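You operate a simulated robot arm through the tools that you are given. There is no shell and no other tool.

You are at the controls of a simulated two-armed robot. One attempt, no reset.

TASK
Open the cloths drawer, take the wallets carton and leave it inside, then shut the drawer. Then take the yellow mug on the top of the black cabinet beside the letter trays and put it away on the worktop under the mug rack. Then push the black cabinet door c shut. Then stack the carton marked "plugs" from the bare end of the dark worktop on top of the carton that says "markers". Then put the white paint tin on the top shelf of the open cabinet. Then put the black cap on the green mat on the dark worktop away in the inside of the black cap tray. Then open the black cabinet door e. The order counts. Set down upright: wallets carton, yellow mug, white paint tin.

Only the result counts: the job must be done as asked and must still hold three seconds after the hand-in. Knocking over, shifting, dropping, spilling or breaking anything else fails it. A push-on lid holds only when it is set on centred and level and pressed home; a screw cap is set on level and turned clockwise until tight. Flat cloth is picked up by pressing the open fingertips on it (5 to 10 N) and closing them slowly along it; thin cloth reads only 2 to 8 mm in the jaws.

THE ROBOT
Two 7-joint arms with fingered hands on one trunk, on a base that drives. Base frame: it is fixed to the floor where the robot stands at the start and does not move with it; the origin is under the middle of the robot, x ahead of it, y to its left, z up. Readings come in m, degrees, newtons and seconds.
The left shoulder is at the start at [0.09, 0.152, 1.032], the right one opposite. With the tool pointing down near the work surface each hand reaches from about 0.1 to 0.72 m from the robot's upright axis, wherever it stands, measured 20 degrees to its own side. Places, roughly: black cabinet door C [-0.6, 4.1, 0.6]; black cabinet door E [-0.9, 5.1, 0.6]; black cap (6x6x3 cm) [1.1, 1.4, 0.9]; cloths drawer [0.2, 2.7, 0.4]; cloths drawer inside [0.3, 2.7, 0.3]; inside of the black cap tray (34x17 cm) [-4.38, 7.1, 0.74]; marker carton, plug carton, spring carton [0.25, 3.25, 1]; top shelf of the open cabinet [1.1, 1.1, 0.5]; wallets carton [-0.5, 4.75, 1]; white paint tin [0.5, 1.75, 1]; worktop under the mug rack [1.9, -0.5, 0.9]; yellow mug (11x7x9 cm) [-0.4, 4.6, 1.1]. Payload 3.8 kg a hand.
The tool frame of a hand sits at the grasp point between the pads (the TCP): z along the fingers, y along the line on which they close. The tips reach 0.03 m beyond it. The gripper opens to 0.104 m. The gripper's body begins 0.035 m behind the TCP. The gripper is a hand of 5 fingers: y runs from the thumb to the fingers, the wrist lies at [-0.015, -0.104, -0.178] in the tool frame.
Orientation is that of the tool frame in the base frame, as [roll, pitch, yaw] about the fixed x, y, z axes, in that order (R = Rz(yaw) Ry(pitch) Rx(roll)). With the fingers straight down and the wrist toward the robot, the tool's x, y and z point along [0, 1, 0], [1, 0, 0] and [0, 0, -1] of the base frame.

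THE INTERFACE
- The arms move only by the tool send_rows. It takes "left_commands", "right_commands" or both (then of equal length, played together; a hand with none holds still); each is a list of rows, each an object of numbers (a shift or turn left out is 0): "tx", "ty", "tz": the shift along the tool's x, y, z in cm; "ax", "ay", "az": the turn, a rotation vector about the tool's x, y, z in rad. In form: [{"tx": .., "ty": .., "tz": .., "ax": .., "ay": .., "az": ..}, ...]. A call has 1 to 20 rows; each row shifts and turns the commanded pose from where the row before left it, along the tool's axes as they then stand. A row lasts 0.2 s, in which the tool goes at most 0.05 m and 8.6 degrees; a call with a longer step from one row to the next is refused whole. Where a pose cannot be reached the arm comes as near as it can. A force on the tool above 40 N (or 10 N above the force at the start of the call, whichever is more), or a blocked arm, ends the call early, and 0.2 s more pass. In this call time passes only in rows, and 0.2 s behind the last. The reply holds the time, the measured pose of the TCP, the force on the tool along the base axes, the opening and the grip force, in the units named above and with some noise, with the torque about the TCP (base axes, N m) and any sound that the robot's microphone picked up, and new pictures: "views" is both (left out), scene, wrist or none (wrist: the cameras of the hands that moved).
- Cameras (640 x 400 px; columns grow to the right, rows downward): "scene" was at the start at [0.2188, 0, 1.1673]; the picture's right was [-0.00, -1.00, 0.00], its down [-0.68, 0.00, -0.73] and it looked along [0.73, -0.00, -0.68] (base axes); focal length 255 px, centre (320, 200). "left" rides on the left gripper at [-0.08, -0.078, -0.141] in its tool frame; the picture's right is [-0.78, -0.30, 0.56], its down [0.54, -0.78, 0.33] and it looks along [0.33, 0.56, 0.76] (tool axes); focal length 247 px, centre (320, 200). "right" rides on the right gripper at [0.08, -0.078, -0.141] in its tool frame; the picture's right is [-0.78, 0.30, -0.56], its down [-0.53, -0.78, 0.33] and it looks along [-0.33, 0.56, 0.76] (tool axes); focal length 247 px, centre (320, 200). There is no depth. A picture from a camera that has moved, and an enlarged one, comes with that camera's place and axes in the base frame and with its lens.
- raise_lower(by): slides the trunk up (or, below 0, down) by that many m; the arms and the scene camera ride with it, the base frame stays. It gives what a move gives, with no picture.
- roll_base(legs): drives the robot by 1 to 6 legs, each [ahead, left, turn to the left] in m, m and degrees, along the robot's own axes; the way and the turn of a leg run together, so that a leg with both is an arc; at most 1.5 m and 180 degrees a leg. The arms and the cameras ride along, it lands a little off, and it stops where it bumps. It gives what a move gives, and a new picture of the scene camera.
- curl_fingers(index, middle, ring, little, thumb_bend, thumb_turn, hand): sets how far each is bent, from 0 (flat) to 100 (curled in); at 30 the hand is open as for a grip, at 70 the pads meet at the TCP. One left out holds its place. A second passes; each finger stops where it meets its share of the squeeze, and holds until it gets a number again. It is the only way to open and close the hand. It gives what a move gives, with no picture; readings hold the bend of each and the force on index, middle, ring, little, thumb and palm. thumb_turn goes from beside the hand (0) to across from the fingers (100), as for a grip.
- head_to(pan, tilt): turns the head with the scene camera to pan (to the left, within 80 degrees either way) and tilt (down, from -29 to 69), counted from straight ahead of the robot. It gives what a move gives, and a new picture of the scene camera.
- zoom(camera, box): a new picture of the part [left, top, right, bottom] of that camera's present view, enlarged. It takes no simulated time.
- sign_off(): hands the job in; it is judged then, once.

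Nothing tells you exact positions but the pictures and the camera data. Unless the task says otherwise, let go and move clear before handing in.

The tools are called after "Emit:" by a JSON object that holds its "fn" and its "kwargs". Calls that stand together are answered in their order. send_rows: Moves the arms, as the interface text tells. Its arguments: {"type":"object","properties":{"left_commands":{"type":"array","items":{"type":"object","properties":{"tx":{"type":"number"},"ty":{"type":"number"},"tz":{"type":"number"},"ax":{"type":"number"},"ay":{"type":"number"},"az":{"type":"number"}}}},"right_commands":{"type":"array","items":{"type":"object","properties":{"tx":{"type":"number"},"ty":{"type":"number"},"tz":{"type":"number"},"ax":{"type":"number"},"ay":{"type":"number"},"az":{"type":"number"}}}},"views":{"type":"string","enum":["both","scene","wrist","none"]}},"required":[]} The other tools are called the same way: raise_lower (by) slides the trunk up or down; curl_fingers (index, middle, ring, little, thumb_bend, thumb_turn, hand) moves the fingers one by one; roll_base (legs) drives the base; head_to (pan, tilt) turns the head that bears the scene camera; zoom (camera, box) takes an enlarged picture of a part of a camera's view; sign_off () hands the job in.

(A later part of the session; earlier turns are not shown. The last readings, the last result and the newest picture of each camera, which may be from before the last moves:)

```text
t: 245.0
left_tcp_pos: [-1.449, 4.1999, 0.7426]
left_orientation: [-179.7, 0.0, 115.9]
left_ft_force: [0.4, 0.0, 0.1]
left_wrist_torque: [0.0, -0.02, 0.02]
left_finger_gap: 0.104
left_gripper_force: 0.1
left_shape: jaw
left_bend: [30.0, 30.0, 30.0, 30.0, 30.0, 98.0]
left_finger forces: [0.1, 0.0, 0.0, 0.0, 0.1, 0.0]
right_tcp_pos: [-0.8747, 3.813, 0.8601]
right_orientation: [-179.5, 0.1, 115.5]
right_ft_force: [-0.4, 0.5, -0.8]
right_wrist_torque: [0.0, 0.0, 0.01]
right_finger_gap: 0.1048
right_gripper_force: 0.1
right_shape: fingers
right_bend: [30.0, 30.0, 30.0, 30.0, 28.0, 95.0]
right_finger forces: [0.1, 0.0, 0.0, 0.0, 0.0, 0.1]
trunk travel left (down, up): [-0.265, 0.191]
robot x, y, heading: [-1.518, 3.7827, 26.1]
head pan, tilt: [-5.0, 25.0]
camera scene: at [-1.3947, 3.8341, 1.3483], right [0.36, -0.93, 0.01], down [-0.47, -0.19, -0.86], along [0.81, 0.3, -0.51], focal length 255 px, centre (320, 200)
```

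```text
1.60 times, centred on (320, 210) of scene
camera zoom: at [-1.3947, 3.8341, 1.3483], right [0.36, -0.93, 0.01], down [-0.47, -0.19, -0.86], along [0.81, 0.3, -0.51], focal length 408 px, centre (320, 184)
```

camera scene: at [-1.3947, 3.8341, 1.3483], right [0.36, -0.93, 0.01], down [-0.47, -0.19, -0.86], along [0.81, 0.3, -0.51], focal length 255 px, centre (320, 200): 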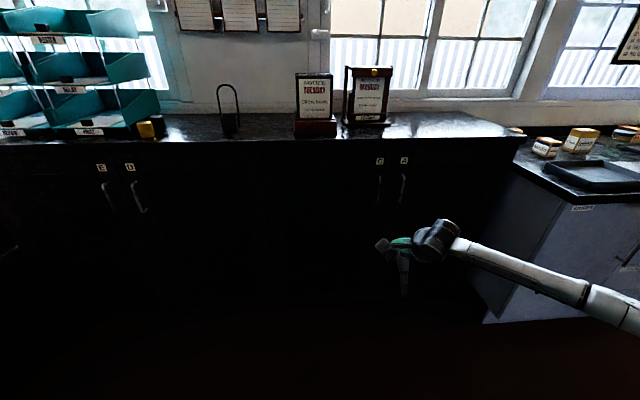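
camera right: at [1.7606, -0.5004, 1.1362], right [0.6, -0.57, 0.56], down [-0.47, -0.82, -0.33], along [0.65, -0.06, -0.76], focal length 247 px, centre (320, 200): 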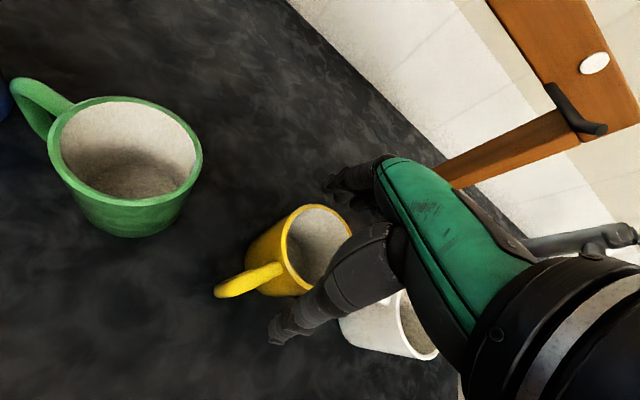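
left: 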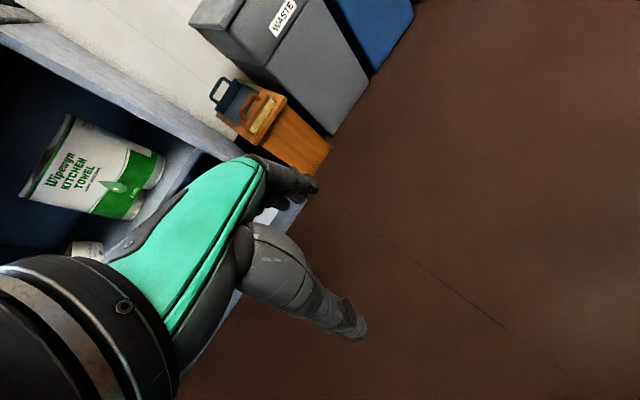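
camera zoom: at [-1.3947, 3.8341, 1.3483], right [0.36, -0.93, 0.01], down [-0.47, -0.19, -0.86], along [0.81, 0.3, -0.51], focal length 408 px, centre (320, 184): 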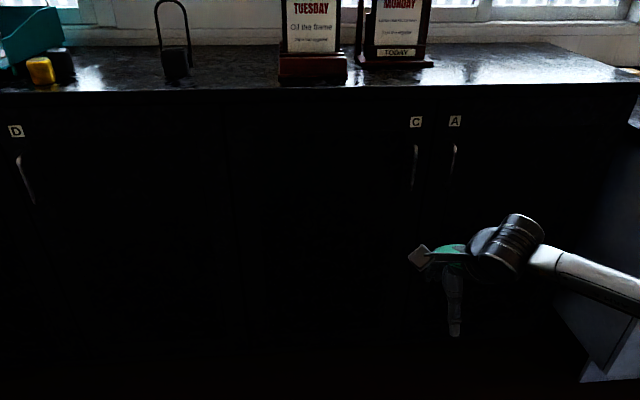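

Door C is shut. Next the PLUGS carton: I drive right to the bare end of the dark worktop and look.

Emit:
{"fn": "roll_base", "kwargs": {"legs": [[0, -1.1, 0]]}}

Emit:
{"fn": "raise_lower", "kwargs": {"by": 0.18}}

Emit:
{"fn": "head_to", "kwargs": {"pan": 0, "tilt": 35}}

Emit:
{"fn": "zoom", "kwargs": {"camera": "scene", "box": [220, 60, 460, 210]}}

```text
t: 250.6
left_tcp_pos: [-0.9653, 3.2065, 0.7431]
left_orientation: [-179.8, 0.2, 115.9]
left_ft_force: [0.0, -0.1, -0.5]
left_wrist_torque: [-0.02, -0.03, -0.01]
left_finger_gap: 0.104
left_gripper_force: 0.1
left_shape: jaw
left_bend: [30.0, 30.0, 30.0, 30.0, 30.0, 98.0]
left_finger forces: [0.0, 0.0, 0.0, 0.0, 0.1, 0.0]
right_tcp_pos: [-0.3925, 2.8196, 0.8601]
right_orientation: [-179.5, 0.1, 115.7]
right_ft_force: [0.8, 0.7, -0.1]
right_wrist_torque: [0.02, 0.02, -0.03]
right_finger_gap: 0.1051
right_gripper_force: 0.2
right_shape: fingers
right_bend: [30.0, 30.0, 30.0, 30.0, 28.0, 95.0]
right_finger forces: [0.0, 0.0, 0.0, 0.1, 0.0, 0.1]
trunk travel left (down, up): [-0.265, 0.191]
robot x, y, heading: [-1.0412, 2.79, 26.0]
head pan, tilt: [-5.0, 25.0]
camera scene: at [-0.9122, 2.8409, 1.3484], right [0.36, -0.93, 0.01], down [-0.47, -0.19, -0.86], along [0.81, 0.3, -0.51], focal length 255 px, centre (320, 200)
```

scene: 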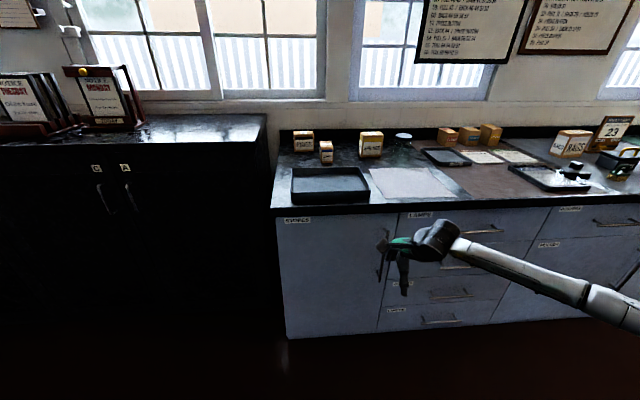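

```text
t: 252.6
left_tcp_pos: [-0.9655, 3.2066, 0.9232]
left_orientation: [-179.8, 0.1, 115.8]
left_ft_force: [0.4, 0.2, -0.1]
left_wrist_torque: [-0.02, 0.0, 0.0]
left_finger_gap: 0.1038
left_gripper_force: 0.0
left_shape: jaw
left_bend: [30.0, 30.0, 30.0, 30.0, 30.0, 98.0]
left_finger forces: [0.0, 0.0, 0.0, 0.1, 0.0, 0.1]
right_tcp_pos: [-0.3924, 2.8184, 1.0412]
right_orientation: [-179.5, 0.1, 115.6]
right_ft_force: [0.3, -0.3, 0.3]
right_wrist_torque: [0.02, -0.02, 0.0]
right_finger_gap: 0.105
right_gripper_force: 0.1
right_shape: fingers
right_bend: [30.0, 30.0, 30.0, 30.0, 28.0, 95.0]
right_finger forces: [0.1, 0.0, 0.0, 0.0, 0.0, 0.0]
trunk travel left (down, up): [-0.445, 0.011]
robot x, y, heading: [-1.0357, 2.7915, 25.9]
head pan, tilt: [-5.0, 25.0]
```

```text
t: 253.3
left_tcp_pos: [-0.9648, 3.2064, 0.9228]
left_orientation: [-179.8, 0.1, 115.8]
left_ft_force: [0.3, 0.3, 0.4]
left_wrist_torque: [-0.03, 0.03, 0.0]
left_finger_gap: 0.1036
left_gripper_force: 0.1
left_shape: jaw
left_bend: [30.0, 30.0, 30.0, 30.0, 30.0, 98.0]
left_finger forces: [0.0, 0.0, 0.0, 0.1, 0.1, 0.0]
right_tcp_pos: [-0.3925, 2.8181, 1.0398]
right_orientation: [-179.5, 0.0, 115.6]
right_ft_force: [-0.5, 0.0, 0.4]
right_wrist_torque: [-0.02, 0.02, 0.0]
right_finger_gap: 0.1047
right_gripper_force: 0.1
right_shape: fingers
right_bend: [30.0, 30.0, 30.0, 30.0, 28.0, 95.0]
right_finger forces: [0.1, 0.0, 0.0, 0.0, 0.0, 0.0]
trunk travel left (down, up): [-0.445, 0.011]
robot x, y, heading: [-1.0384, 2.791, 26.0]
head pan, tilt: [0.0, 35.0]
camera scene: at [-0.9583, 2.8274, 1.5269], right [0.44, -0.9, 0.0], down [-0.52, -0.25, -0.82], along [0.74, 0.36, -0.57], focal length 255 px, centre (320, 200)
```

scene: 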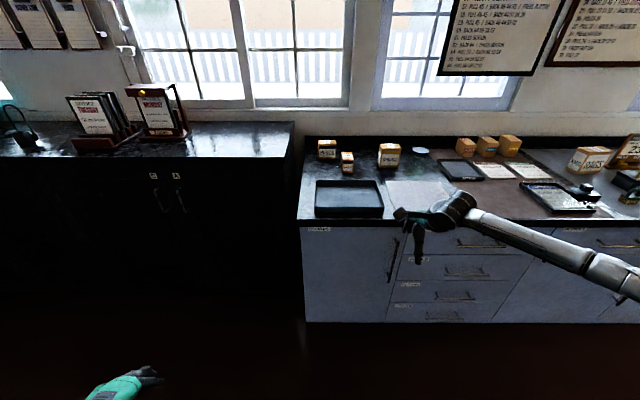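

```text
2.67 times, centred on (340, 135) of scene
camera zoom: at [-0.9583, 2.8274, 1.5269], right [0.44, -0.9, 0.0], down [-0.52, -0.25, -0.82], along [0.74, 0.36, -0.57], focal length 680 px, centre (267, 373)
```

zoom: 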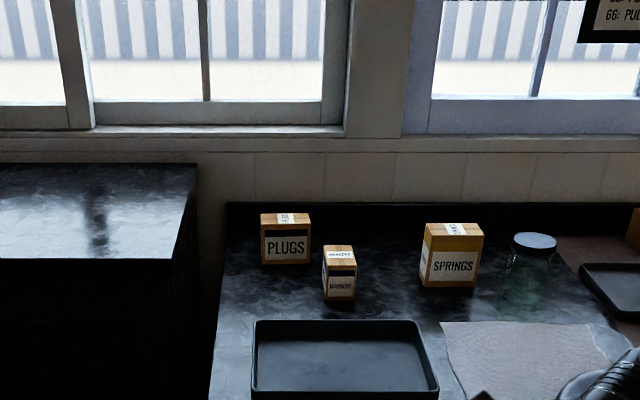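

PLUGS sits far back (u≈1.72, v≈2.92), MARKERS nearer (u≈1.56, v≈2.82). Straight on I'd be short of reach, so I'll come in at the corner in front of door A, turned a bit right. First I raise both hands.

Emit:
{"fn": "send_rows", "kwargs": {"right_commands": [{"tz": -4}, {"tz": -4}, {"tz": -4}, {"tz": -4}, {"tz": -4}, {}], "left_commands": [{"tz": -4.5}, {"tz": -4.5}, {"tz": -4.5}, {"tz": -4.5}, {"tz": -4.5}, {"tz": -4.5}], "views": "none"}}

Emit:
{"fn": "roll_base", "kwargs": {"legs": [[0.3, 0.45, 0], [0, 0, -15]]}}

Emit:
{"fn": "head_to", "kwargs": {"pan": 0, "tilt": 45}}

```text
t: 254.7
left_tcp_pos: [-0.9496, 3.2602, 1.1716]
left_orientation: [-179.7, 0.1, 115.8]
left_ft_force: [-0.2, -0.6, 0.4]
left_wrist_torque: [0.01, -0.02, 0.03]
left_finger_gap: 0.1039
left_gripper_force: 0.0
left_shape: jaw
left_bend: [30.0, 30.0, 30.0, 30.0, 30.0, 98.0]
left_finger forces: [0.0, 0.0, 0.0, 0.1, 0.1, 0.1]
left hand out of reach, approached as far as the arm can: row 3, 4, 5, 6
right_tcp_pos: [-0.3906, 2.8212, 1.2413]
right_orientation: [-179.7, 0.1, 115.6]
right_ft_force: [-0.1, -1.0, -0.1]
right_wrist_torque: [0.01, 0.01, -0.01]
right_finger_gap: 0.1048
right_gripper_force: 0.1
right_shape: fingers
right_bend: [30.0, 30.0, 30.0, 30.0, 28.0, 95.0]
right_finger forces: [0.0, 0.0, 0.0, 0.0, 0.0, 0.1]
trunk travel left (down, up): [-0.445, 0.011]
robot x, y, heading: [-1.0442, 2.7872, 25.8]
head pan, tilt: [0.0, 35.0]
```

```text
t: 258.8
left_tcp_pos: [-0.7563, 3.7527, 1.172]
left_orientation: [-179.7, 0.2, 100.9]
left_ft_force: [-1.2, -0.6, 0.4]
left_wrist_torque: [-0.01, -0.02, -0.01]
left_finger_gap: 0.1039
left_gripper_force: 0.0
left_shape: jaw
left_bend: [30.0, 30.0, 30.0, 30.0, 30.0, 98.0]
left_finger forces: [0.0, 0.1, 0.1, 0.1, 0.1, 0.0]
right_tcp_pos: [-0.3308, 3.1848, 1.2404]
right_orientation: [-179.6, 0.2, 100.6]
right_ft_force: [0.7, -0.3, -0.7]
right_wrist_torque: [-0.03, 0.0, -0.02]
right_finger_gap: 0.1048
right_gripper_force: 0.1
right_shape: fingers
right_bend: [30.0, 30.0, 30.0, 30.0, 28.0, 95.0]
right_finger forces: [0.1, 0.0, 0.0, 0.1, 0.0, 0.0]
trunk travel left (down, up): [-0.445, 0.011]
robot x, y, heading: [-0.967, 3.3224, 11.1]
head pan, tilt: [0.0, 35.0]
camera scene: at [-0.8768, 3.3389, 1.5268], right [0.19, -0.98, 0.0], down [-0.56, -0.11, -0.82], along [0.8, 0.15, -0.57], focal length 255 px, centre (320, 200)
```

scene: 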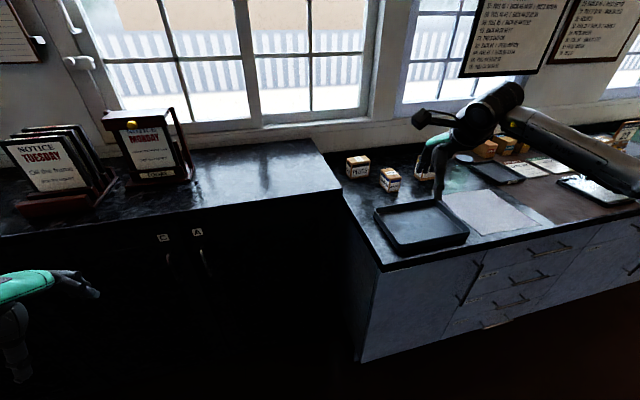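

```text
t: 259.5
left_tcp_pos: [-0.7565, 3.7529, 1.1711]
left_orientation: [-179.7, 0.2, 100.9]
left_ft_force: [0.2, 0.0, 0.6]
left_wrist_torque: [-0.01, 0.0, -0.03]
left_finger_gap: 0.1038
left_gripper_force: 0.0
left_shape: jaw
left_bend: [30.0, 30.0, 30.0, 30.0, 30.0, 98.0]
left_finger forces: [0.0, 0.0, 0.0, 0.0, 0.0, 0.0]
right_tcp_pos: [-0.3314, 3.1846, 1.2402]
right_orientation: [-179.6, 0.1, 100.5]
right_ft_force: [-0.7, 0.2, 0.2]
right_wrist_torque: [-0.03, 0.02, 0.02]
right_finger_gap: 0.1046
right_gripper_force: 0.0
right_shape: fingers
right_bend: [30.0, 30.0, 30.0, 30.0, 28.0, 95.0]
right_finger forces: [0.0, 0.0, 0.0, 0.0, 0.1, 0.1]
trunk travel left (down, up): [-0.445, 0.011]
robot x, y, heading: [-0.9695, 3.3216, 10.9]
head pan, tilt: [0.0, 45.0]
camera scene: at [-0.8834, 3.3369, 1.5121], right [0.19, -0.98, 0.0], down [-0.69, -0.13, -0.71], along [0.69, 0.13, -0.71], focal length 255 px, centre (320, 200)
```

scene: 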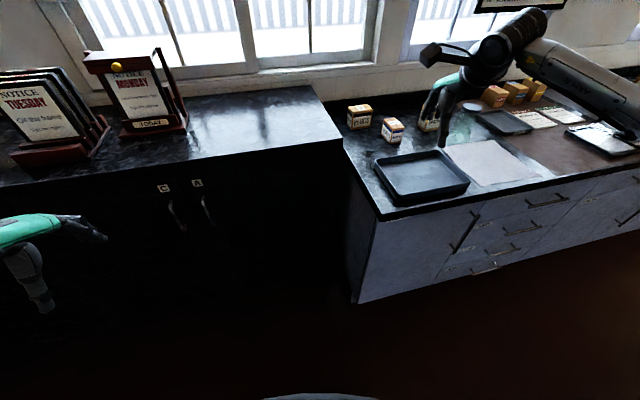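

I need the left hand further back so it clears the notice holder when I drive in. Trying to tuck it at my side.

Emit:
{"fn": "send_rows", "kwargs": {"left_commands": [{"ty": -3, "tz": 3}, {"ty": -3, "tz": 3}, {"ty": -3, "tz": 3}, {"ty": -3, "tz": 3}, {"ty": -3, "tz": 3}, {"ty": -3, "tz": 3}], "views": "scene"}}

```text
t: 260.9
left_tcp_pos: [-0.9248, 3.7382, 0.986]
left_orientation: [-179.8, 0.1, 100.8]
left_ft_force: [0.4, 0.1, -0.8]
left_wrist_torque: [0.01, -0.02, -0.01]
left_finger_gap: 0.1037
left_gripper_force: 0.0
left_shape: jaw
left_bend: [30.0, 30.0, 30.0, 30.0, 30.0, 98.0]
left_finger forces: [0.0, 0.1, 0.1, 0.1, 0.0, 0.1]
left hand out of reach, approached as far as the arm can: row 1, 2
right_tcp_pos: [-0.3321, 3.1837, 1.2401]
right_orientation: [-179.7, 0.2, 100.6]
right_ft_force: [-0.7, 0.6, -0.4]
right_wrist_torque: [0.0, 0.04, -0.01]
right_finger_gap: 0.1046
right_gripper_force: 0.1
right_shape: fingers
right_bend: [30.0, 30.0, 30.0, 30.0, 28.0, 95.0]
right_finger forces: [0.0, 0.0, 0.0, 0.1, 0.0, 0.0]
trunk travel left (down, up): [-0.445, 0.011]
robot x, y, heading: [-0.9689, 3.3202, 10.8]
head pan, tilt: [0.0, 45.0]
camera scene: at [-0.8841, 3.336, 1.5121], right [0.19, -0.98, 0.0], down [-0.69, -0.13, -0.71], along [0.69, 0.13, -0.71], focal length 255 px, centre (320, 200)
```

scene: 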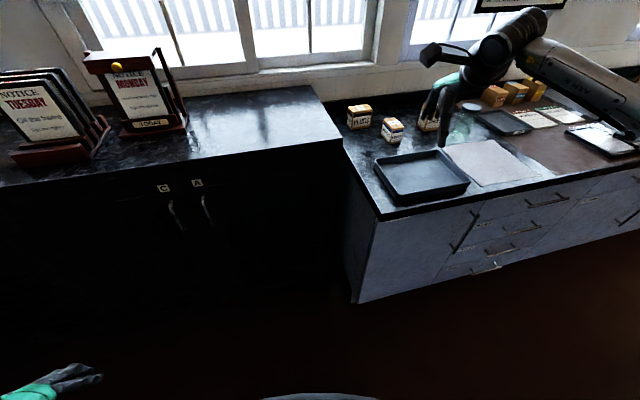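

Emit:
{"fn": "send_rows", "kwargs": {"left_commands": [{"ty": -3, "tz": 1}, {"ty": -3, "tz": 1}], "views": "none"}}

Emit:
{"fn": "zoom", "kwargs": {"camera": "scene", "box": [300, 60, 500, 200]}}

```text
t: 261.5
left_tcp_pos: [-0.9849, 3.7249, 0.9644]
left_orientation: [-179.8, 0.1, 100.8]
left_ft_force: [-1.2, -0.8, 0.7]
left_wrist_torque: [0.01, -0.04, -0.02]
left_finger_gap: 0.1038
left_gripper_force: 0.0
left_shape: jaw
left_bend: [30.0, 30.0, 30.0, 30.0, 30.0, 98.0]
left_finger forces: [0.1, 0.0, 0.1, 0.1, 0.1, 0.0]
right_tcp_pos: [-0.3324, 3.1832, 1.2409]
right_orientation: [-179.7, 0.1, 100.5]
right_ft_force: [-0.4, -0.1, -0.6]
right_wrist_torque: [0.0, -0.01, 0.01]
right_finger_gap: 0.1044
right_gripper_force: 0.0
right_shape: fingers
right_bend: [30.0, 30.0, 30.0, 30.0, 28.0, 95.0]
right_finger forces: [0.0, 0.0, 0.0, 0.0, 0.0, 0.0]
trunk travel left (down, up): [-0.445, 0.011]
robot x, y, heading: [-0.9687, 3.3235, 10.8]
head pan, tilt: [0.0, 45.0]
```

```text
2.86 times, centred on (400, 130) of scene
camera zoom: at [-0.8844, 3.3353, 1.5121], right [0.19, -0.98, 0.0], down [-0.69, -0.13, -0.71], along [0.69, 0.13, -0.71], focal length 728 px, centre (91, 400)
```

zoom: 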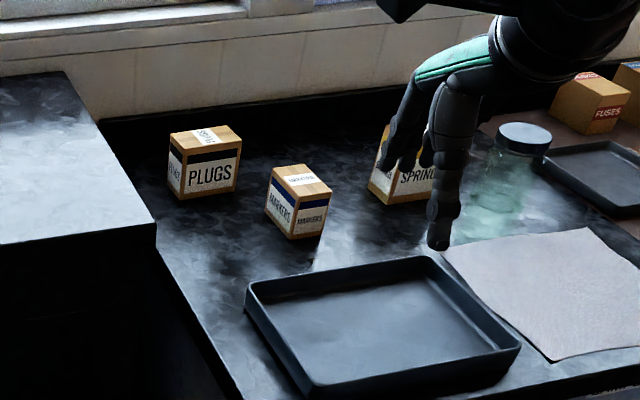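

I measure PLUGS top centre ≈ (1.71, 2.905), ~10×7.5×8 cm; MARKERS centre ≈ (1.535, 2.826), ~6.4×8.5×9 cm, both square to the wall. Driving into the corner in steps.

Emit:
{"fn": "roll_base", "kwargs": {"legs": [[0.3, 0.01, 0], [0.12, 0.01, 0]]}}

```text
t: 264.4
left_tcp_pos: [-0.5742, 3.8266, 0.9657]
left_orientation: [-179.8, 0.2, 101.1]
left_ft_force: [-0.3, -0.4, -0.4]
left_wrist_torque: [-0.02, 0.02, 0.02]
left_finger_gap: 0.1039
left_gripper_force: 0.0
left_shape: jaw
left_bend: [30.0, 30.0, 30.0, 30.0, 30.0, 98.0]
left_finger forces: [0.1, 0.0, 0.1, 0.0, 0.0, 0.0]
right_tcp_pos: [0.0822, 3.2851, 1.2419]
right_orientation: [-179.9, 0.1, 100.8]
right_ft_force: [0.5, 0.9, -0.4]
right_wrist_torque: [-0.02, -0.03, -0.02]
right_finger_gap: 0.1048
right_gripper_force: 0.1
right_shape: fingers
right_bend: [30.0, 30.0, 30.0, 30.0, 28.0, 95.0]
right_finger forces: [0.1, 0.1, 0.0, 0.0, 0.1, 0.1]
trunk travel left (down, up): [-0.445, 0.011]
robot x, y, heading: [-0.5565, 3.4186, 10.9]
head pan, tilt: [0.0, 45.0]
camera scene: at [-0.4725, 3.4369, 1.5122], right [0.19, -0.98, 0.0], down [-0.69, -0.14, -0.71], along [0.7, 0.14, -0.71], focal length 255 px, centre (320, 200)
```

scene: 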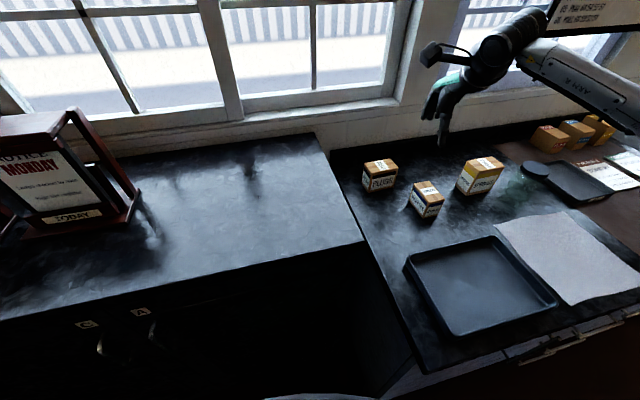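

Emit:
{"fn": "zoom", "kwargs": {"camera": "scene", "box": [330, 100, 530, 250]}}

Emit:
{"fn": "zoom", "kwargs": {"camera": "right", "box": [0, 0, 640, 400]}}

```text
2.67 times, centred on (430, 175) of scene
camera zoom: at [-0.4725, 3.4369, 1.5122], right [0.19, -0.98, 0.0], down [-0.69, -0.14, -0.71], along [0.7, 0.14, -0.71], focal length 680 px, centre (27, 267)
```

zoom: 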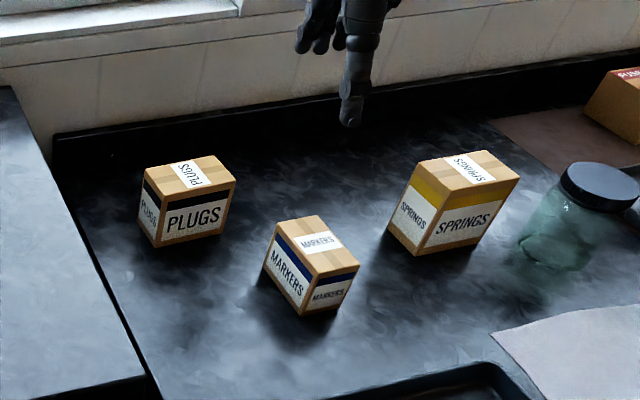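

```text
1.00 times, centred on (320, 200) of right (not enlarged: the box is as wide or as high as the picture)
camera zoom: at [-0.0104, 3.3491, 1.383], right [0.44, -0.7, 0.56], down [-0.66, -0.67, -0.33], along [0.61, -0.23, -0.76], focal length 247 px, centre (320, 200)
```

zoom: 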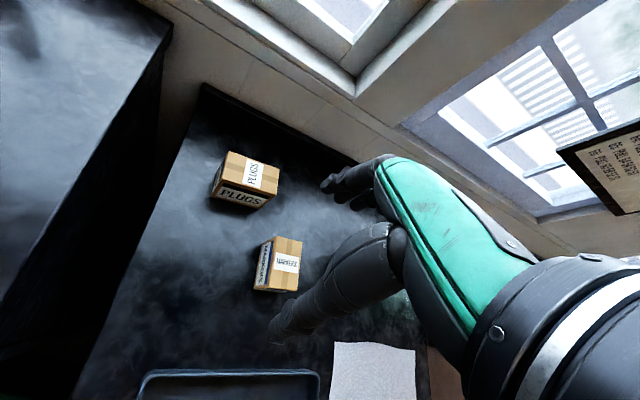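

Emit:
{"fn": "zoom", "kwargs": {"camera": "right", "box": [190, 130, 350, 310]}}

```text
2.22 times, centred on (270, 220) of right
camera zoom: at [-0.0104, 3.3491, 1.383], right [0.44, -0.7, 0.56], down [-0.66, -0.67, -0.33], along [0.61, -0.23, -0.76], focal length 549 px, centre (431, 156)
```

zoom: 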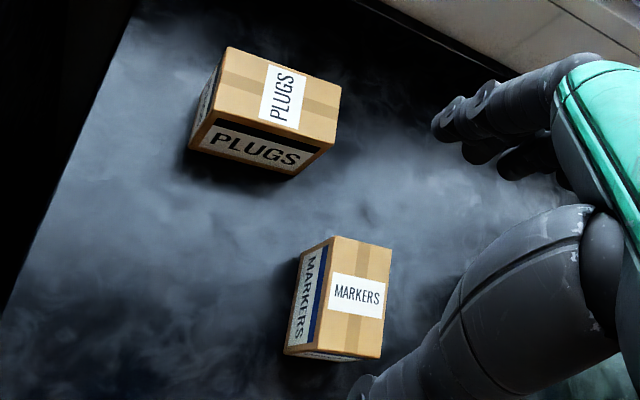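

From the wrist camera: PLUGS top centre (1.703, 2.918), 10.3×6×8 cm; MARKERS (1.552, 2.827), 5.2×8.7×9 cm, both turned about 4°. I edge the base closer and yaw the hand to match.

Emit:
{"fn": "roll_base", "kwargs": {"legs": [[0.11, 0.05, 0]]}}

Emit:
{"fn": "send_rows", "kwargs": {"right_commands": [{"az": -0.11}, {"az": -0.11}, {"az": -0.11}], "views": "both"}}

```text
t: 265.7
left_tcp_pos: [-0.4935, 3.8999, 0.9622]
left_orientation: [-179.4, 0.3, 101.0]
left_ft_force: [0.0, 0.6, -0.4]
left_wrist_torque: [-0.05, 0.03, 0.03]
left_finger_gap: 0.1039
left_gripper_force: 0.0
left_shape: jaw
left_bend: [30.0, 30.0, 30.0, 30.0, 30.0, 98.0]
left_finger forces: [0.0, 0.0, 0.1, 0.0, 0.0, 0.0]
right_tcp_pos: [0.1609, 3.3619, 1.2399]
right_orientation: [-179.6, 0.3, 100.9]
right_ft_force: [0.4, 1.3, -0.2]
right_wrist_torque: [-0.06, -0.01, -0.01]
right_finger_gap: 0.1048
right_gripper_force: 0.1
right_shape: fingers
right_bend: [30.0, 30.0, 30.0, 30.0, 28.0, 95.0]
right_finger forces: [0.1, 0.0, 0.0, 0.0, 0.0, 0.0]
trunk travel left (down, up): [-0.445, 0.011]
robot x, y, heading: [-0.4784, 3.493, 10.9]
head pan, tilt: [0.0, 45.0]
stopped in leg 1: the robot was blocked; the commanded pose is now the measured one
camera scene: at [-0.3908, 3.5134, 1.5117], right [0.19, -0.98, 0.0], down [-0.7, -0.14, -0.7], along [0.69, 0.13, -0.71], focal length 255 px, centre (320, 200)
```

scene: 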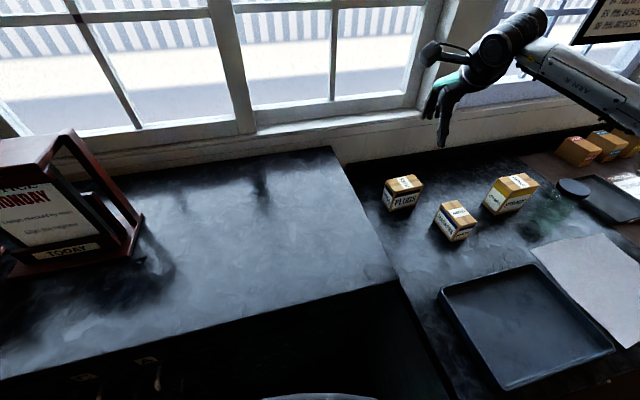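

```text
t: 266.5
left_tcp_pos: [-0.4963, 3.8967, 0.9638]
left_orientation: [-179.7, 0.2, 101.1]
left_ft_force: [-0.3, -1.1, 0.7]
left_wrist_torque: [-0.01, -0.03, -0.02]
left_finger_gap: 0.1038
left_gripper_force: 0.2
left_shape: jaw
left_bend: [30.0, 30.0, 30.0, 30.0, 30.0, 98.0]
left_finger forces: [0.1, 0.1, 0.1, 0.1, 0.0, 0.0]
right_tcp_pos: [0.1587, 3.3563, 1.2404]
right_orientation: [-179.8, 0.0, 119.8]
right_ft_force: [0.0, -0.5, 0.1]
right_wrist_torque: [0.01, 0.03, -0.02]
right_finger_gap: 0.1049
right_gripper_force: 0.0
right_shape: fingers
right_bend: [30.0, 30.0, 30.0, 30.0, 28.0, 95.0]
right_finger forces: [0.0, 0.0, 0.1, 0.0, 0.0, 0.1]
trunk travel left (down, up): [-0.445, 0.011]
robot x, y, heading: [-0.4764, 3.4858, 10.9]
head pan, tilt: [0.0, 45.0]
camera scene: at [-0.3928, 3.5075, 1.5119], right [0.19, -0.98, 0.0], down [-0.7, -0.14, -0.71], along [0.69, 0.13, -0.71], focal length 255 px, centre (320, 200)
camera right: at [0.0525, 3.3862, 1.382], right [0.65, -0.52, 0.56], down [-0.41, -0.85, -0.33], along [0.64, -0.02, -0.76], focal length 247 px, centre (320, 200)
```

scene: 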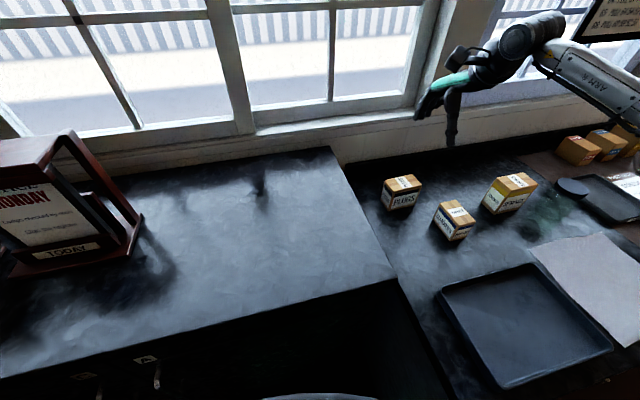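
right: 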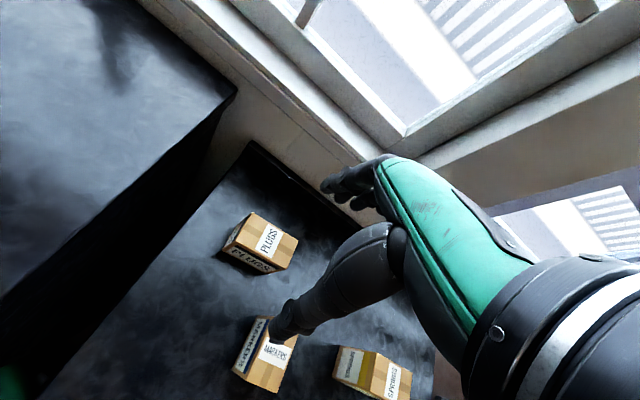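

The base touches the cabinet at u≈1.10, so its radius is about 0.3 m. By my reckoning turning left about 23° brings the right shoulder closer to PLUGS. I back off 1.5 cm and turn.

Emit:
{"fn": "roll_base", "kwargs": {"legs": [[-0.015, 0, 0], [0, 0, 23]]}}

```text
t: 268.4
left_tcp_pos: [-0.6647, 3.8544, 0.9651]
left_orientation: [-179.6, 0.3, 123.7]
left_ft_force: [0.7, 1.2, 0.3]
left_wrist_torque: [-0.02, 0.0, -0.02]
left_finger_gap: 0.104
left_gripper_force: 0.1
left_shape: jaw
left_bend: [30.0, 30.0, 30.0, 30.0, 30.0, 98.0]
left_finger forces: [0.0, 0.1, 0.0, 0.0, 0.0, 0.0]
right_tcp_pos: [0.1455, 3.6071, 1.2413]
right_orientation: [-179.8, 0.1, 142.3]
right_ft_force: [0.3, 0.0, 0.2]
right_wrist_torque: [-0.05, -0.01, 0.01]
right_finger_gap: 0.1045
right_gripper_force: 0.1
right_shape: fingers
right_bend: [30.0, 30.0, 30.0, 30.0, 28.0, 95.0]
right_finger forces: [0.0, 0.0, 0.0, 0.0, 0.0, 0.1]
trunk travel left (down, up): [-0.445, 0.011]
robot x, y, heading: [-0.4922, 3.4852, 33.4]
head pan, tilt: [0.0, 45.0]
camera scene: at [-0.421, 3.5329, 1.512], right [0.55, -0.83, 0.0], down [-0.59, -0.39, -0.71], along [0.59, 0.39, -0.71], focal length 255 px, centre (320, 200)
```

scene: 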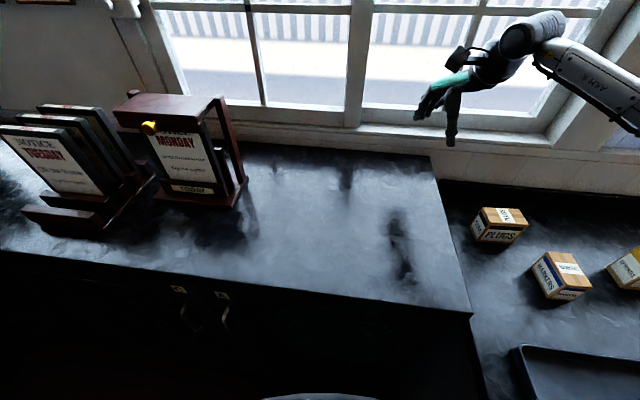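

Now I square the hand to the carton and slide it right, over PLUGS.

Emit:
{"fn": "send_rows", "kwargs": {"right_commands": [{"az": 0.131}, {"az": 0.131}, {"az": 0.131}, {"tx": -4.3, "ty": -0.4}, {"tx": -4.3, "ty": -0.4}, {"tx": -4.3, "ty": -0.4}, {"tx": -4.3, "ty": -0.4}, {"tx": -4.3, "ty": -0.5}, {"tx": -4.3, "ty": -0.5}], "views": "both"}}

```text
t: 270.4
left_tcp_pos: [-0.6642, 3.8543, 0.9649]
left_orientation: [-179.7, 0.2, 123.6]
left_ft_force: [-1.0, -0.3, 0.1]
left_wrist_torque: [-0.02, -0.02, -0.01]
left_finger_gap: 0.1038
left_gripper_force: 0.0
left_shape: jaw
left_bend: [30.0, 30.0, 30.0, 30.0, 30.0, 98.0]
left_finger forces: [0.1, 0.1, 0.0, 0.0, 0.1, 0.0]
right_tcp_pos: [0.2428, 3.3882, 1.2394]
right_orientation: [-179.7, 0.0, 119.8]
right_ft_force: [-0.5, -0.1, 0.4]
right_wrist_torque: [0.04, 0.0, -0.01]
right_finger_gap: 0.1048
right_gripper_force: 0.1
right_shape: fingers
right_bend: [30.0, 30.0, 30.0, 30.0, 28.0, 95.0]
right_finger forces: [0.1, 0.0, 0.1, 0.1, 0.0, 0.0]
right hand out of reach, approached as far as the arm can: row 9
trunk travel left (down, up): [-0.445, 0.011]
robot x, y, heading: [-0.4914, 3.4833, 33.9]
head pan, tilt: [0.0, 45.0]
camera scene: at [-0.4208, 3.5325, 1.512], right [0.55, -0.83, 0.0], down [-0.59, -0.39, -0.71], along [0.59, 0.39, -0.71], focal length 255 px, centre (320, 200)
camera right: at [0.1356, 3.4189, 1.3802], right [0.64, -0.52, 0.56], down [-0.41, -0.85, -0.33], along [0.65, -0.02, -0.76], focal length 247 px, centre (320, 200)
```

scene: 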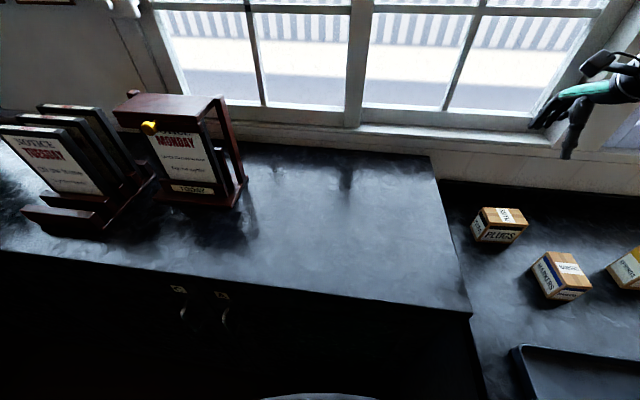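
right: 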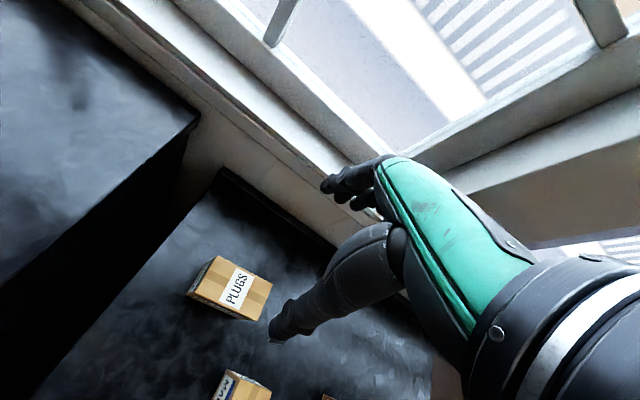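

Reachable. Lowering the trunk now brings the hand down and the shoulder nearer its height.

Emit:
{"fn": "raise_lower", "kwargs": {"by": -0.18}}

Emit:
{"fn": "send_rows", "kwargs": {"right_commands": [{"tx": -2.1}], "views": "both"}}

Emit:
{"fn": "zoom", "kwargs": {"camera": "right", "box": [160, 160, 400, 400]}}

```text
t: 272.4
left_tcp_pos: [-0.6639, 3.8552, 0.7842]
left_orientation: [-179.7, 0.1, 123.7]
left_ft_force: [0.8, -0.2, -0.8]
left_wrist_torque: [0.02, 0.01, 0.01]
left_finger_gap: 0.104
left_gripper_force: 0.0
left_shape: jaw
left_bend: [30.0, 30.0, 30.0, 30.0, 30.0, 98.0]
left_finger forces: [0.0, 0.0, 0.0, 0.0, 0.0, 0.1]
right_tcp_pos: [0.2443, 3.3901, 1.0606]
right_orientation: [-179.8, 0.1, 119.7]
right_ft_force: [-0.4, -0.1, -0.3]
right_wrist_torque: [0.0, 0.01, -0.02]
right_finger_gap: 0.1046
right_gripper_force: 0.0
right_shape: fingers
right_bend: [30.0, 30.0, 30.0, 30.0, 28.0, 95.0]
right_finger forces: [0.1, 0.0, 0.0, 0.0, 0.0, 0.1]
trunk travel left (down, up): [-0.265, 0.191]
robot x, y, heading: [-0.4932, 3.4892, 33.7]
head pan, tilt: [0.0, 45.0]
```

```text
t: 272.8
left_tcp_pos: [-0.6637, 3.855, 0.7859]
left_orientation: [-179.6, 0.3, 123.7]
left_ft_force: [-0.4, -0.2, -0.3]
left_wrist_torque: [0.04, -0.02, -0.02]
left_finger_gap: 0.1039
left_gripper_force: 0.1
left_shape: jaw
left_bend: [30.0, 30.0, 30.0, 30.0, 30.0, 98.0]
left_finger forces: [0.1, 0.0, 0.0, 0.1, 0.1, 0.0]
right_tcp_pos: [0.2498, 3.389, 1.0629]
right_orientation: [-179.8, 0.5, 120.8]
right_ft_force: [-0.2, 0.8, -1.0]
right_wrist_torque: [0.01, 0.04, 0.01]
right_finger_gap: 0.1049
right_gripper_force: 0.1
right_shape: fingers
right_bend: [30.0, 30.0, 30.0, 30.0, 28.0, 95.0]
right_finger forces: [0.0, 0.1, 0.0, 0.0, 0.0, 0.1]
right hand out of reach, approached as far as the arm can: row 1
trunk travel left (down, up): [-0.265, 0.191]
robot x, y, heading: [-0.4905, 3.4869, 33.6]
head pan, tilt: [0.0, 45.0]
camera scene: at [-0.3869, 3.5558, 1.319], right [0.55, -0.83, 0.0], down [-0.64, -0.43, -0.63], along [0.53, 0.35, -0.77], focal length 255 px, centre (320, 200)
camera right: at [0.1416, 3.4176, 1.2043], right [0.65, -0.51, 0.56], down [-0.39, -0.86, -0.33], along [0.65, -0.01, -0.76], focal length 247 px, centre (320, 200)
```

scene: 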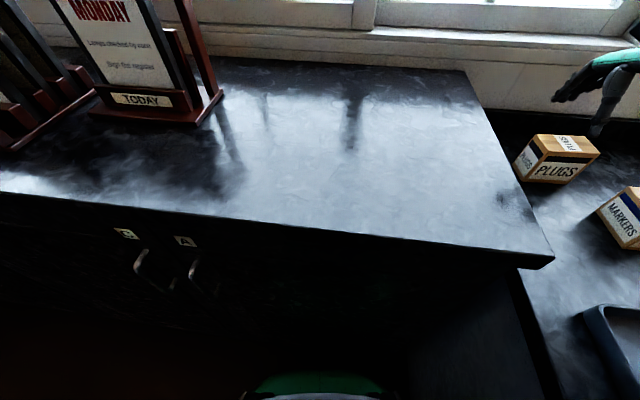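
right: 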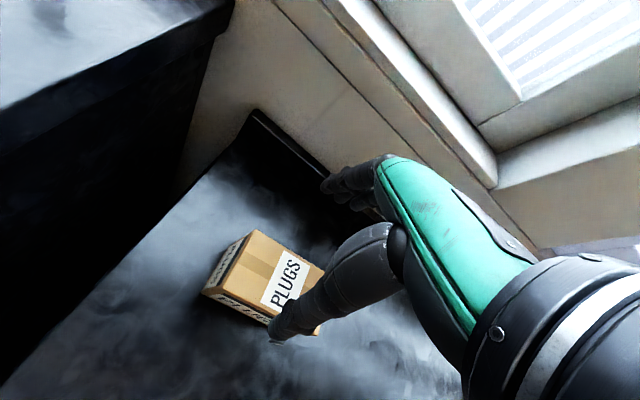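

```text
1.67 times, centred on (280, 280) of right
camera zoom: at [0.1416, 3.4176, 1.2043], right [0.65, -0.51, 0.56], down [-0.39, -0.86, -0.33], along [0.65, -0.01, -0.76], focal length 412 px, centre (387, 67)
```

zoom: 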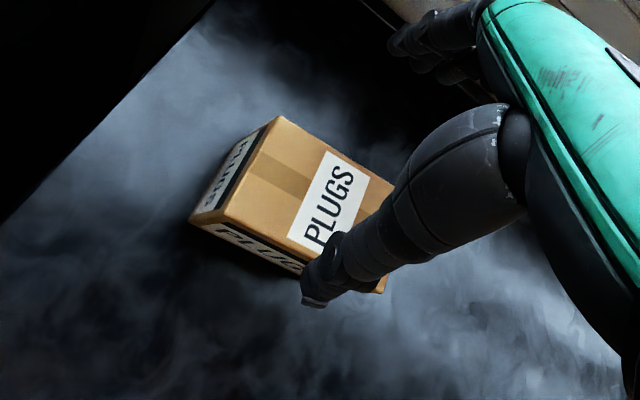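

Emit:
{"fn": "send_rows", "kwargs": {"right_commands": [{"ty": -1.2, "tx": -1.2}, {"tx": -0.8}, {"tz": 2}, {"tz": 2}], "views": "both"}}

Emit:
{"fn": "zoom", "kwargs": {"camera": "right", "box": [160, 160, 400, 400]}}

```text
t: 273.8
left_tcp_pos: [-0.6644, 3.8553, 0.7843]
left_orientation: [-179.7, 0.2, 123.6]
left_ft_force: [-0.9, 0.8, -0.3]
left_wrist_torque: [-0.01, -0.02, 0.01]
left_finger_gap: 0.1037
left_gripper_force: 0.1
left_shape: jaw
left_bend: [30.0, 30.0, 30.0, 30.0, 30.0, 98.0]
left_finger forces: [0.0, 0.0, 0.0, 0.1, 0.0, 0.0]
right_tcp_pos: [0.2533, 3.3822, 1.0243]
right_orientation: [-179.6, 0.1, 119.8]
right_ft_force: [0.2, 0.8, 0.5]
right_wrist_torque: [0.01, 0.04, -0.03]
right_finger_gap: 0.1046
right_gripper_force: 0.1
right_shape: fingers
right_bend: [30.0, 30.0, 30.0, 30.0, 28.0, 95.0]
right_finger forces: [0.0, 0.1, 0.1, 0.0, 0.1, 0.0]
right hand out of reach, approached as far as the arm can: row 1
trunk travel left (down, up): [-0.265, 0.191]
robot x, y, heading: [-0.4932, 3.4889, 33.8]
head pan, tilt: [0.0, 45.0]
camera scene: at [-0.3866, 3.5555, 1.3189], right [0.55, -0.83, 0.0], down [-0.64, -0.43, -0.63], along [0.53, 0.35, -0.77], focal length 255 px, centre (320, 200)
camera right: at [0.1458, 3.4113, 1.1649], right [0.64, -0.52, 0.56], down [-0.41, -0.85, -0.33], along [0.65, -0.02, -0.76], focal length 247 px, centre (320, 200)
```

scene: 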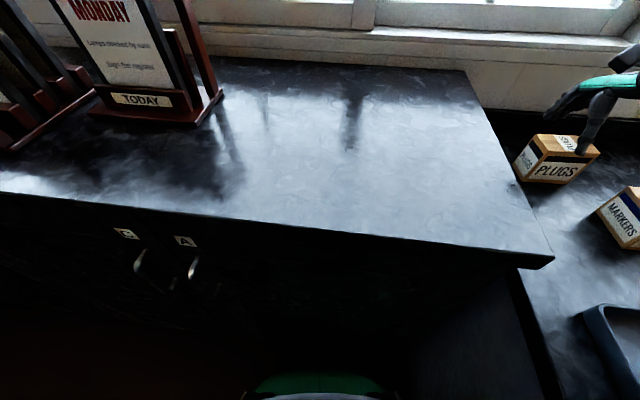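
right: 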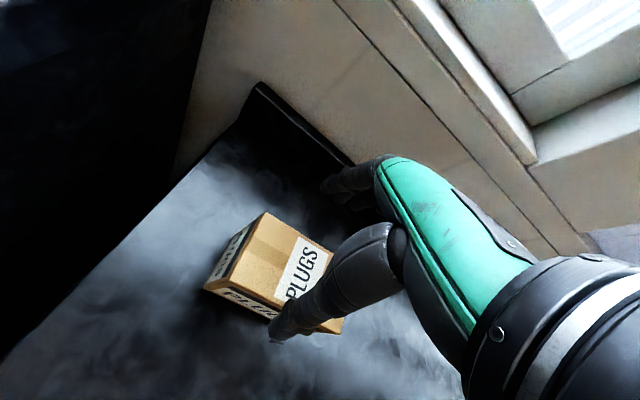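

```text
1.67 times, centred on (280, 280) of right
camera zoom: at [0.1458, 3.4113, 1.1649], right [0.64, -0.52, 0.56], down [-0.41, -0.85, -0.33], along [0.65, -0.02, -0.76], focal length 412 px, centre (387, 67)
```

zoom: 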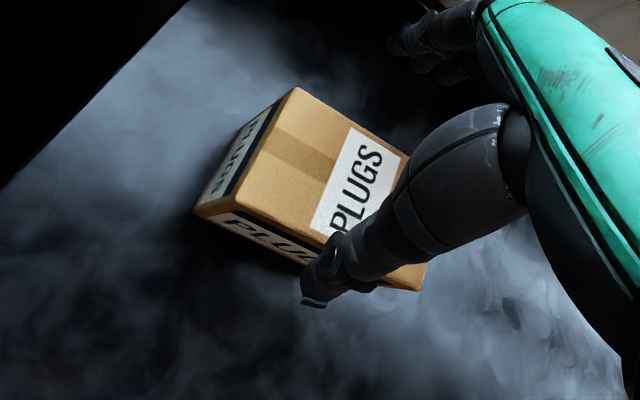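

Emit:
{"fn": "send_rows", "kwargs": {"right_commands": [{"ty": -1.3, "tx": -0.5}], "views": "none"}}

Emit:
{"fn": "zoom", "kwargs": {"camera": "right", "box": [160, 160, 400, 400]}}

```text
t: 274.2
left_tcp_pos: [-0.6647, 3.8542, 0.7849]
left_orientation: [-179.8, 0.1, 123.5]
left_ft_force: [-0.2, 0.1, -0.2]
left_wrist_torque: [-0.01, -0.03, 0.01]
left_finger_gap: 0.1035
left_gripper_force: 0.0
left_shape: jaw
left_bend: [30.0, 30.0, 30.0, 30.0, 30.0, 98.0]
left_finger forces: [0.1, 0.0, 0.1, 0.1, 0.1, 0.0]
right_tcp_pos: [0.2434, 3.3699, 1.0234]
right_orientation: [-179.7, 0.1, 119.9]
right_ft_force: [0.6, -0.8, -0.1]
right_wrist_torque: [0.02, 0.0, 0.02]
right_finger_gap: 0.1049
right_gripper_force: 0.0
right_shape: fingers
right_bend: [30.0, 30.0, 30.0, 30.0, 28.0, 95.0]
right_finger forces: [0.0, 0.0, 0.0, 0.0, 0.0, 0.0]
trunk travel left (down, up): [-0.265, 0.191]
robot x, y, heading: [-0.4932, 3.489, 33.4]
head pan, tilt: [0.0, 45.0]
```

```text
1.67 times, centred on (280, 280) of right
camera zoom: at [0.1356, 3.4002, 1.1643], right [0.64, -0.52, 0.56], down [-0.41, -0.85, -0.33], along [0.65, -0.02, -0.76], focal length 412 px, centre (387, 67)
```

zoom: 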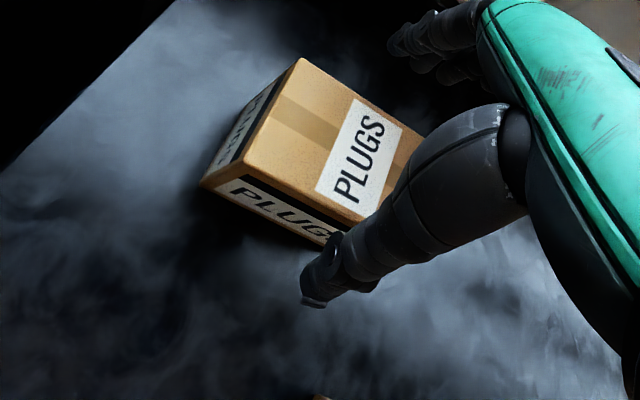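

Centred on PLUGS now. Lowering to grip.

Emit:
{"fn": "send_rows", "kwargs": {"right_commands": [{"tz": 2}, {"tz": 2}, {"tz": 1.3}], "views": "both"}}

Emit:
{"fn": "zoom", "kwargs": {"camera": "right", "box": [160, 160, 400, 400]}}

```text
t: 275.0
left_tcp_pos: [-0.6647, 3.8564, 0.7852]
left_orientation: [-179.7, 0.2, 123.6]
left_ft_force: [1.3, 0.6, -0.4]
left_wrist_torque: [-0.01, 0.01, 0.0]
left_finger_gap: 0.1038
left_gripper_force: 0.0
left_shape: jaw
left_bend: [30.0, 30.0, 30.0, 30.0, 30.0, 98.0]
left_finger forces: [0.0, 0.0, 0.0, 0.0, 0.1, 0.1]
right_tcp_pos: [0.2445, 3.3704, 0.9687]
right_orientation: [-179.8, 0.1, 119.6]
right_ft_force: [0.3, 0.1, 0.5]
right_wrist_torque: [0.01, 0.01, -0.04]
right_finger_gap: 0.1047
right_gripper_force: 0.1
right_shape: fingers
right_bend: [30.0, 30.0, 30.0, 30.0, 28.0, 95.0]
right_finger forces: [0.0, 0.0, 0.1, 0.0, 0.0, 0.0]
trunk travel left (down, up): [-0.265, 0.191]
robot x, y, heading: [-0.491, 3.4878, 33.6]
head pan, tilt: [0.0, 45.0]
camera scene: at [-0.3867, 3.5557, 1.3189], right [0.55, -0.83, 0.0], down [-0.64, -0.43, -0.63], along [0.53, 0.35, -0.77], focal length 255 px, centre (320, 200)
camera right: at [0.1368, 3.4012, 1.1113], right [0.64, -0.53, 0.56], down [-0.41, -0.85, -0.33], along [0.65, -0.02, -0.76], focal length 247 px, centre (320, 200)
```

scene: 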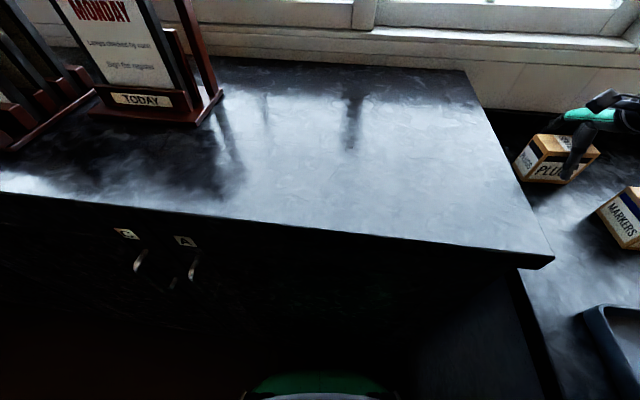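
right: 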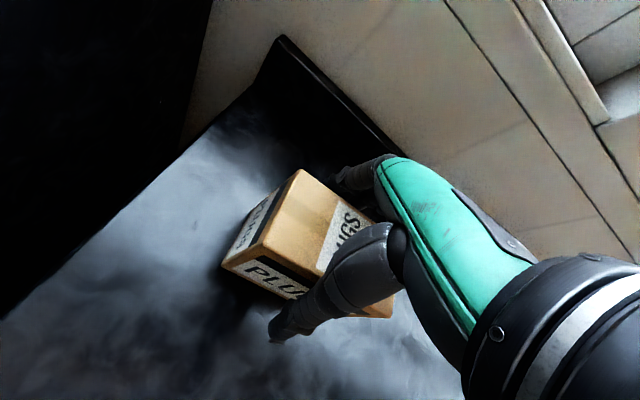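

```text
1.67 times, centred on (280, 280) of right
camera zoom: at [0.1368, 3.4012, 1.1113], right [0.64, -0.53, 0.56], down [-0.41, -0.85, -0.33], along [0.65, -0.02, -0.76], focal length 412 px, centre (387, 67)
```

zoom: 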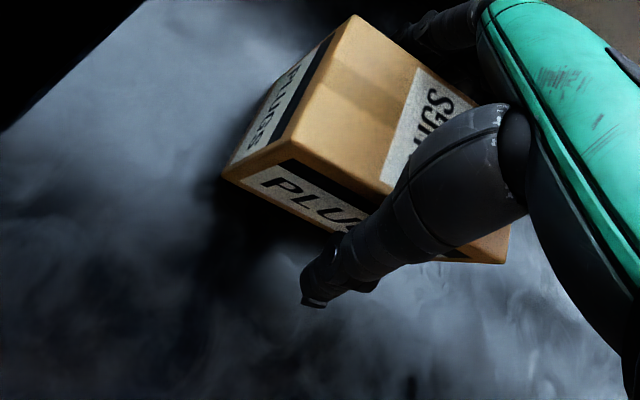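

Emit:
{"fn": "curl_fingers", "kwargs": {"hand": "right", "index": 60, "middle": 60, "ring": 60, "little": 60, "thumb_bend": 60}}

Emit:
{"fn": "zoom", "kwargs": {"camera": "right", "box": [160, 160, 400, 400]}}

```text
t: 276.0
left_tcp_pos: [-0.6644, 3.8557, 0.7844]
left_orientation: [-179.7, 0.1, 123.5]
left_ft_force: [-0.5, 0.9, -0.3]
left_wrist_torque: [-0.01, -0.01, 0.03]
left_finger_gap: 0.1037
left_gripper_force: 0.1
left_shape: jaw
left_bend: [30.0, 30.0, 30.0, 30.0, 30.0, 98.0]
left_finger forces: [0.0, 0.1, 0.0, 0.1, 0.0, 0.0]
right_tcp_pos: [0.2431, 3.37, 0.9715]
right_orientation: [-179.8, 0.1, 119.8]
right_ft_force: [0.3, 0.2, 1.2]
right_wrist_torque: [0.03, -0.2, 0.02]
right_finger_gap: 0.055
right_gripper_force: 21.8
right_shape: fingers
right_bend: [52.0, 55.0, 55.0, 57.0, 51.0, 96.0]
right_finger forces: [8.9, 5.2, 4.3, 4.3, 22.0, 0.0]
trunk travel left (down, up): [-0.265, 0.191]
robot x, y, heading: [-0.4924, 3.4891, 33.3]
head pan, tilt: [0.0, 45.0]
```

```text
1.67 times, centred on (280, 280) of right
camera zoom: at [0.1365, 3.4012, 1.1117], right [0.64, -0.52, 0.56], down [-0.41, -0.85, -0.33], along [0.65, -0.02, -0.76], focal length 412 px, centre (387, 67)
```

zoom: 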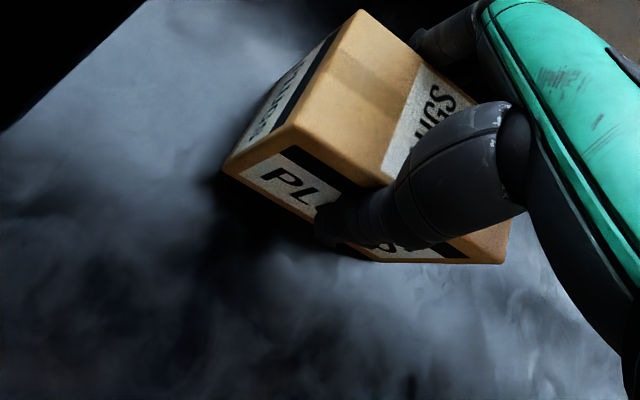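

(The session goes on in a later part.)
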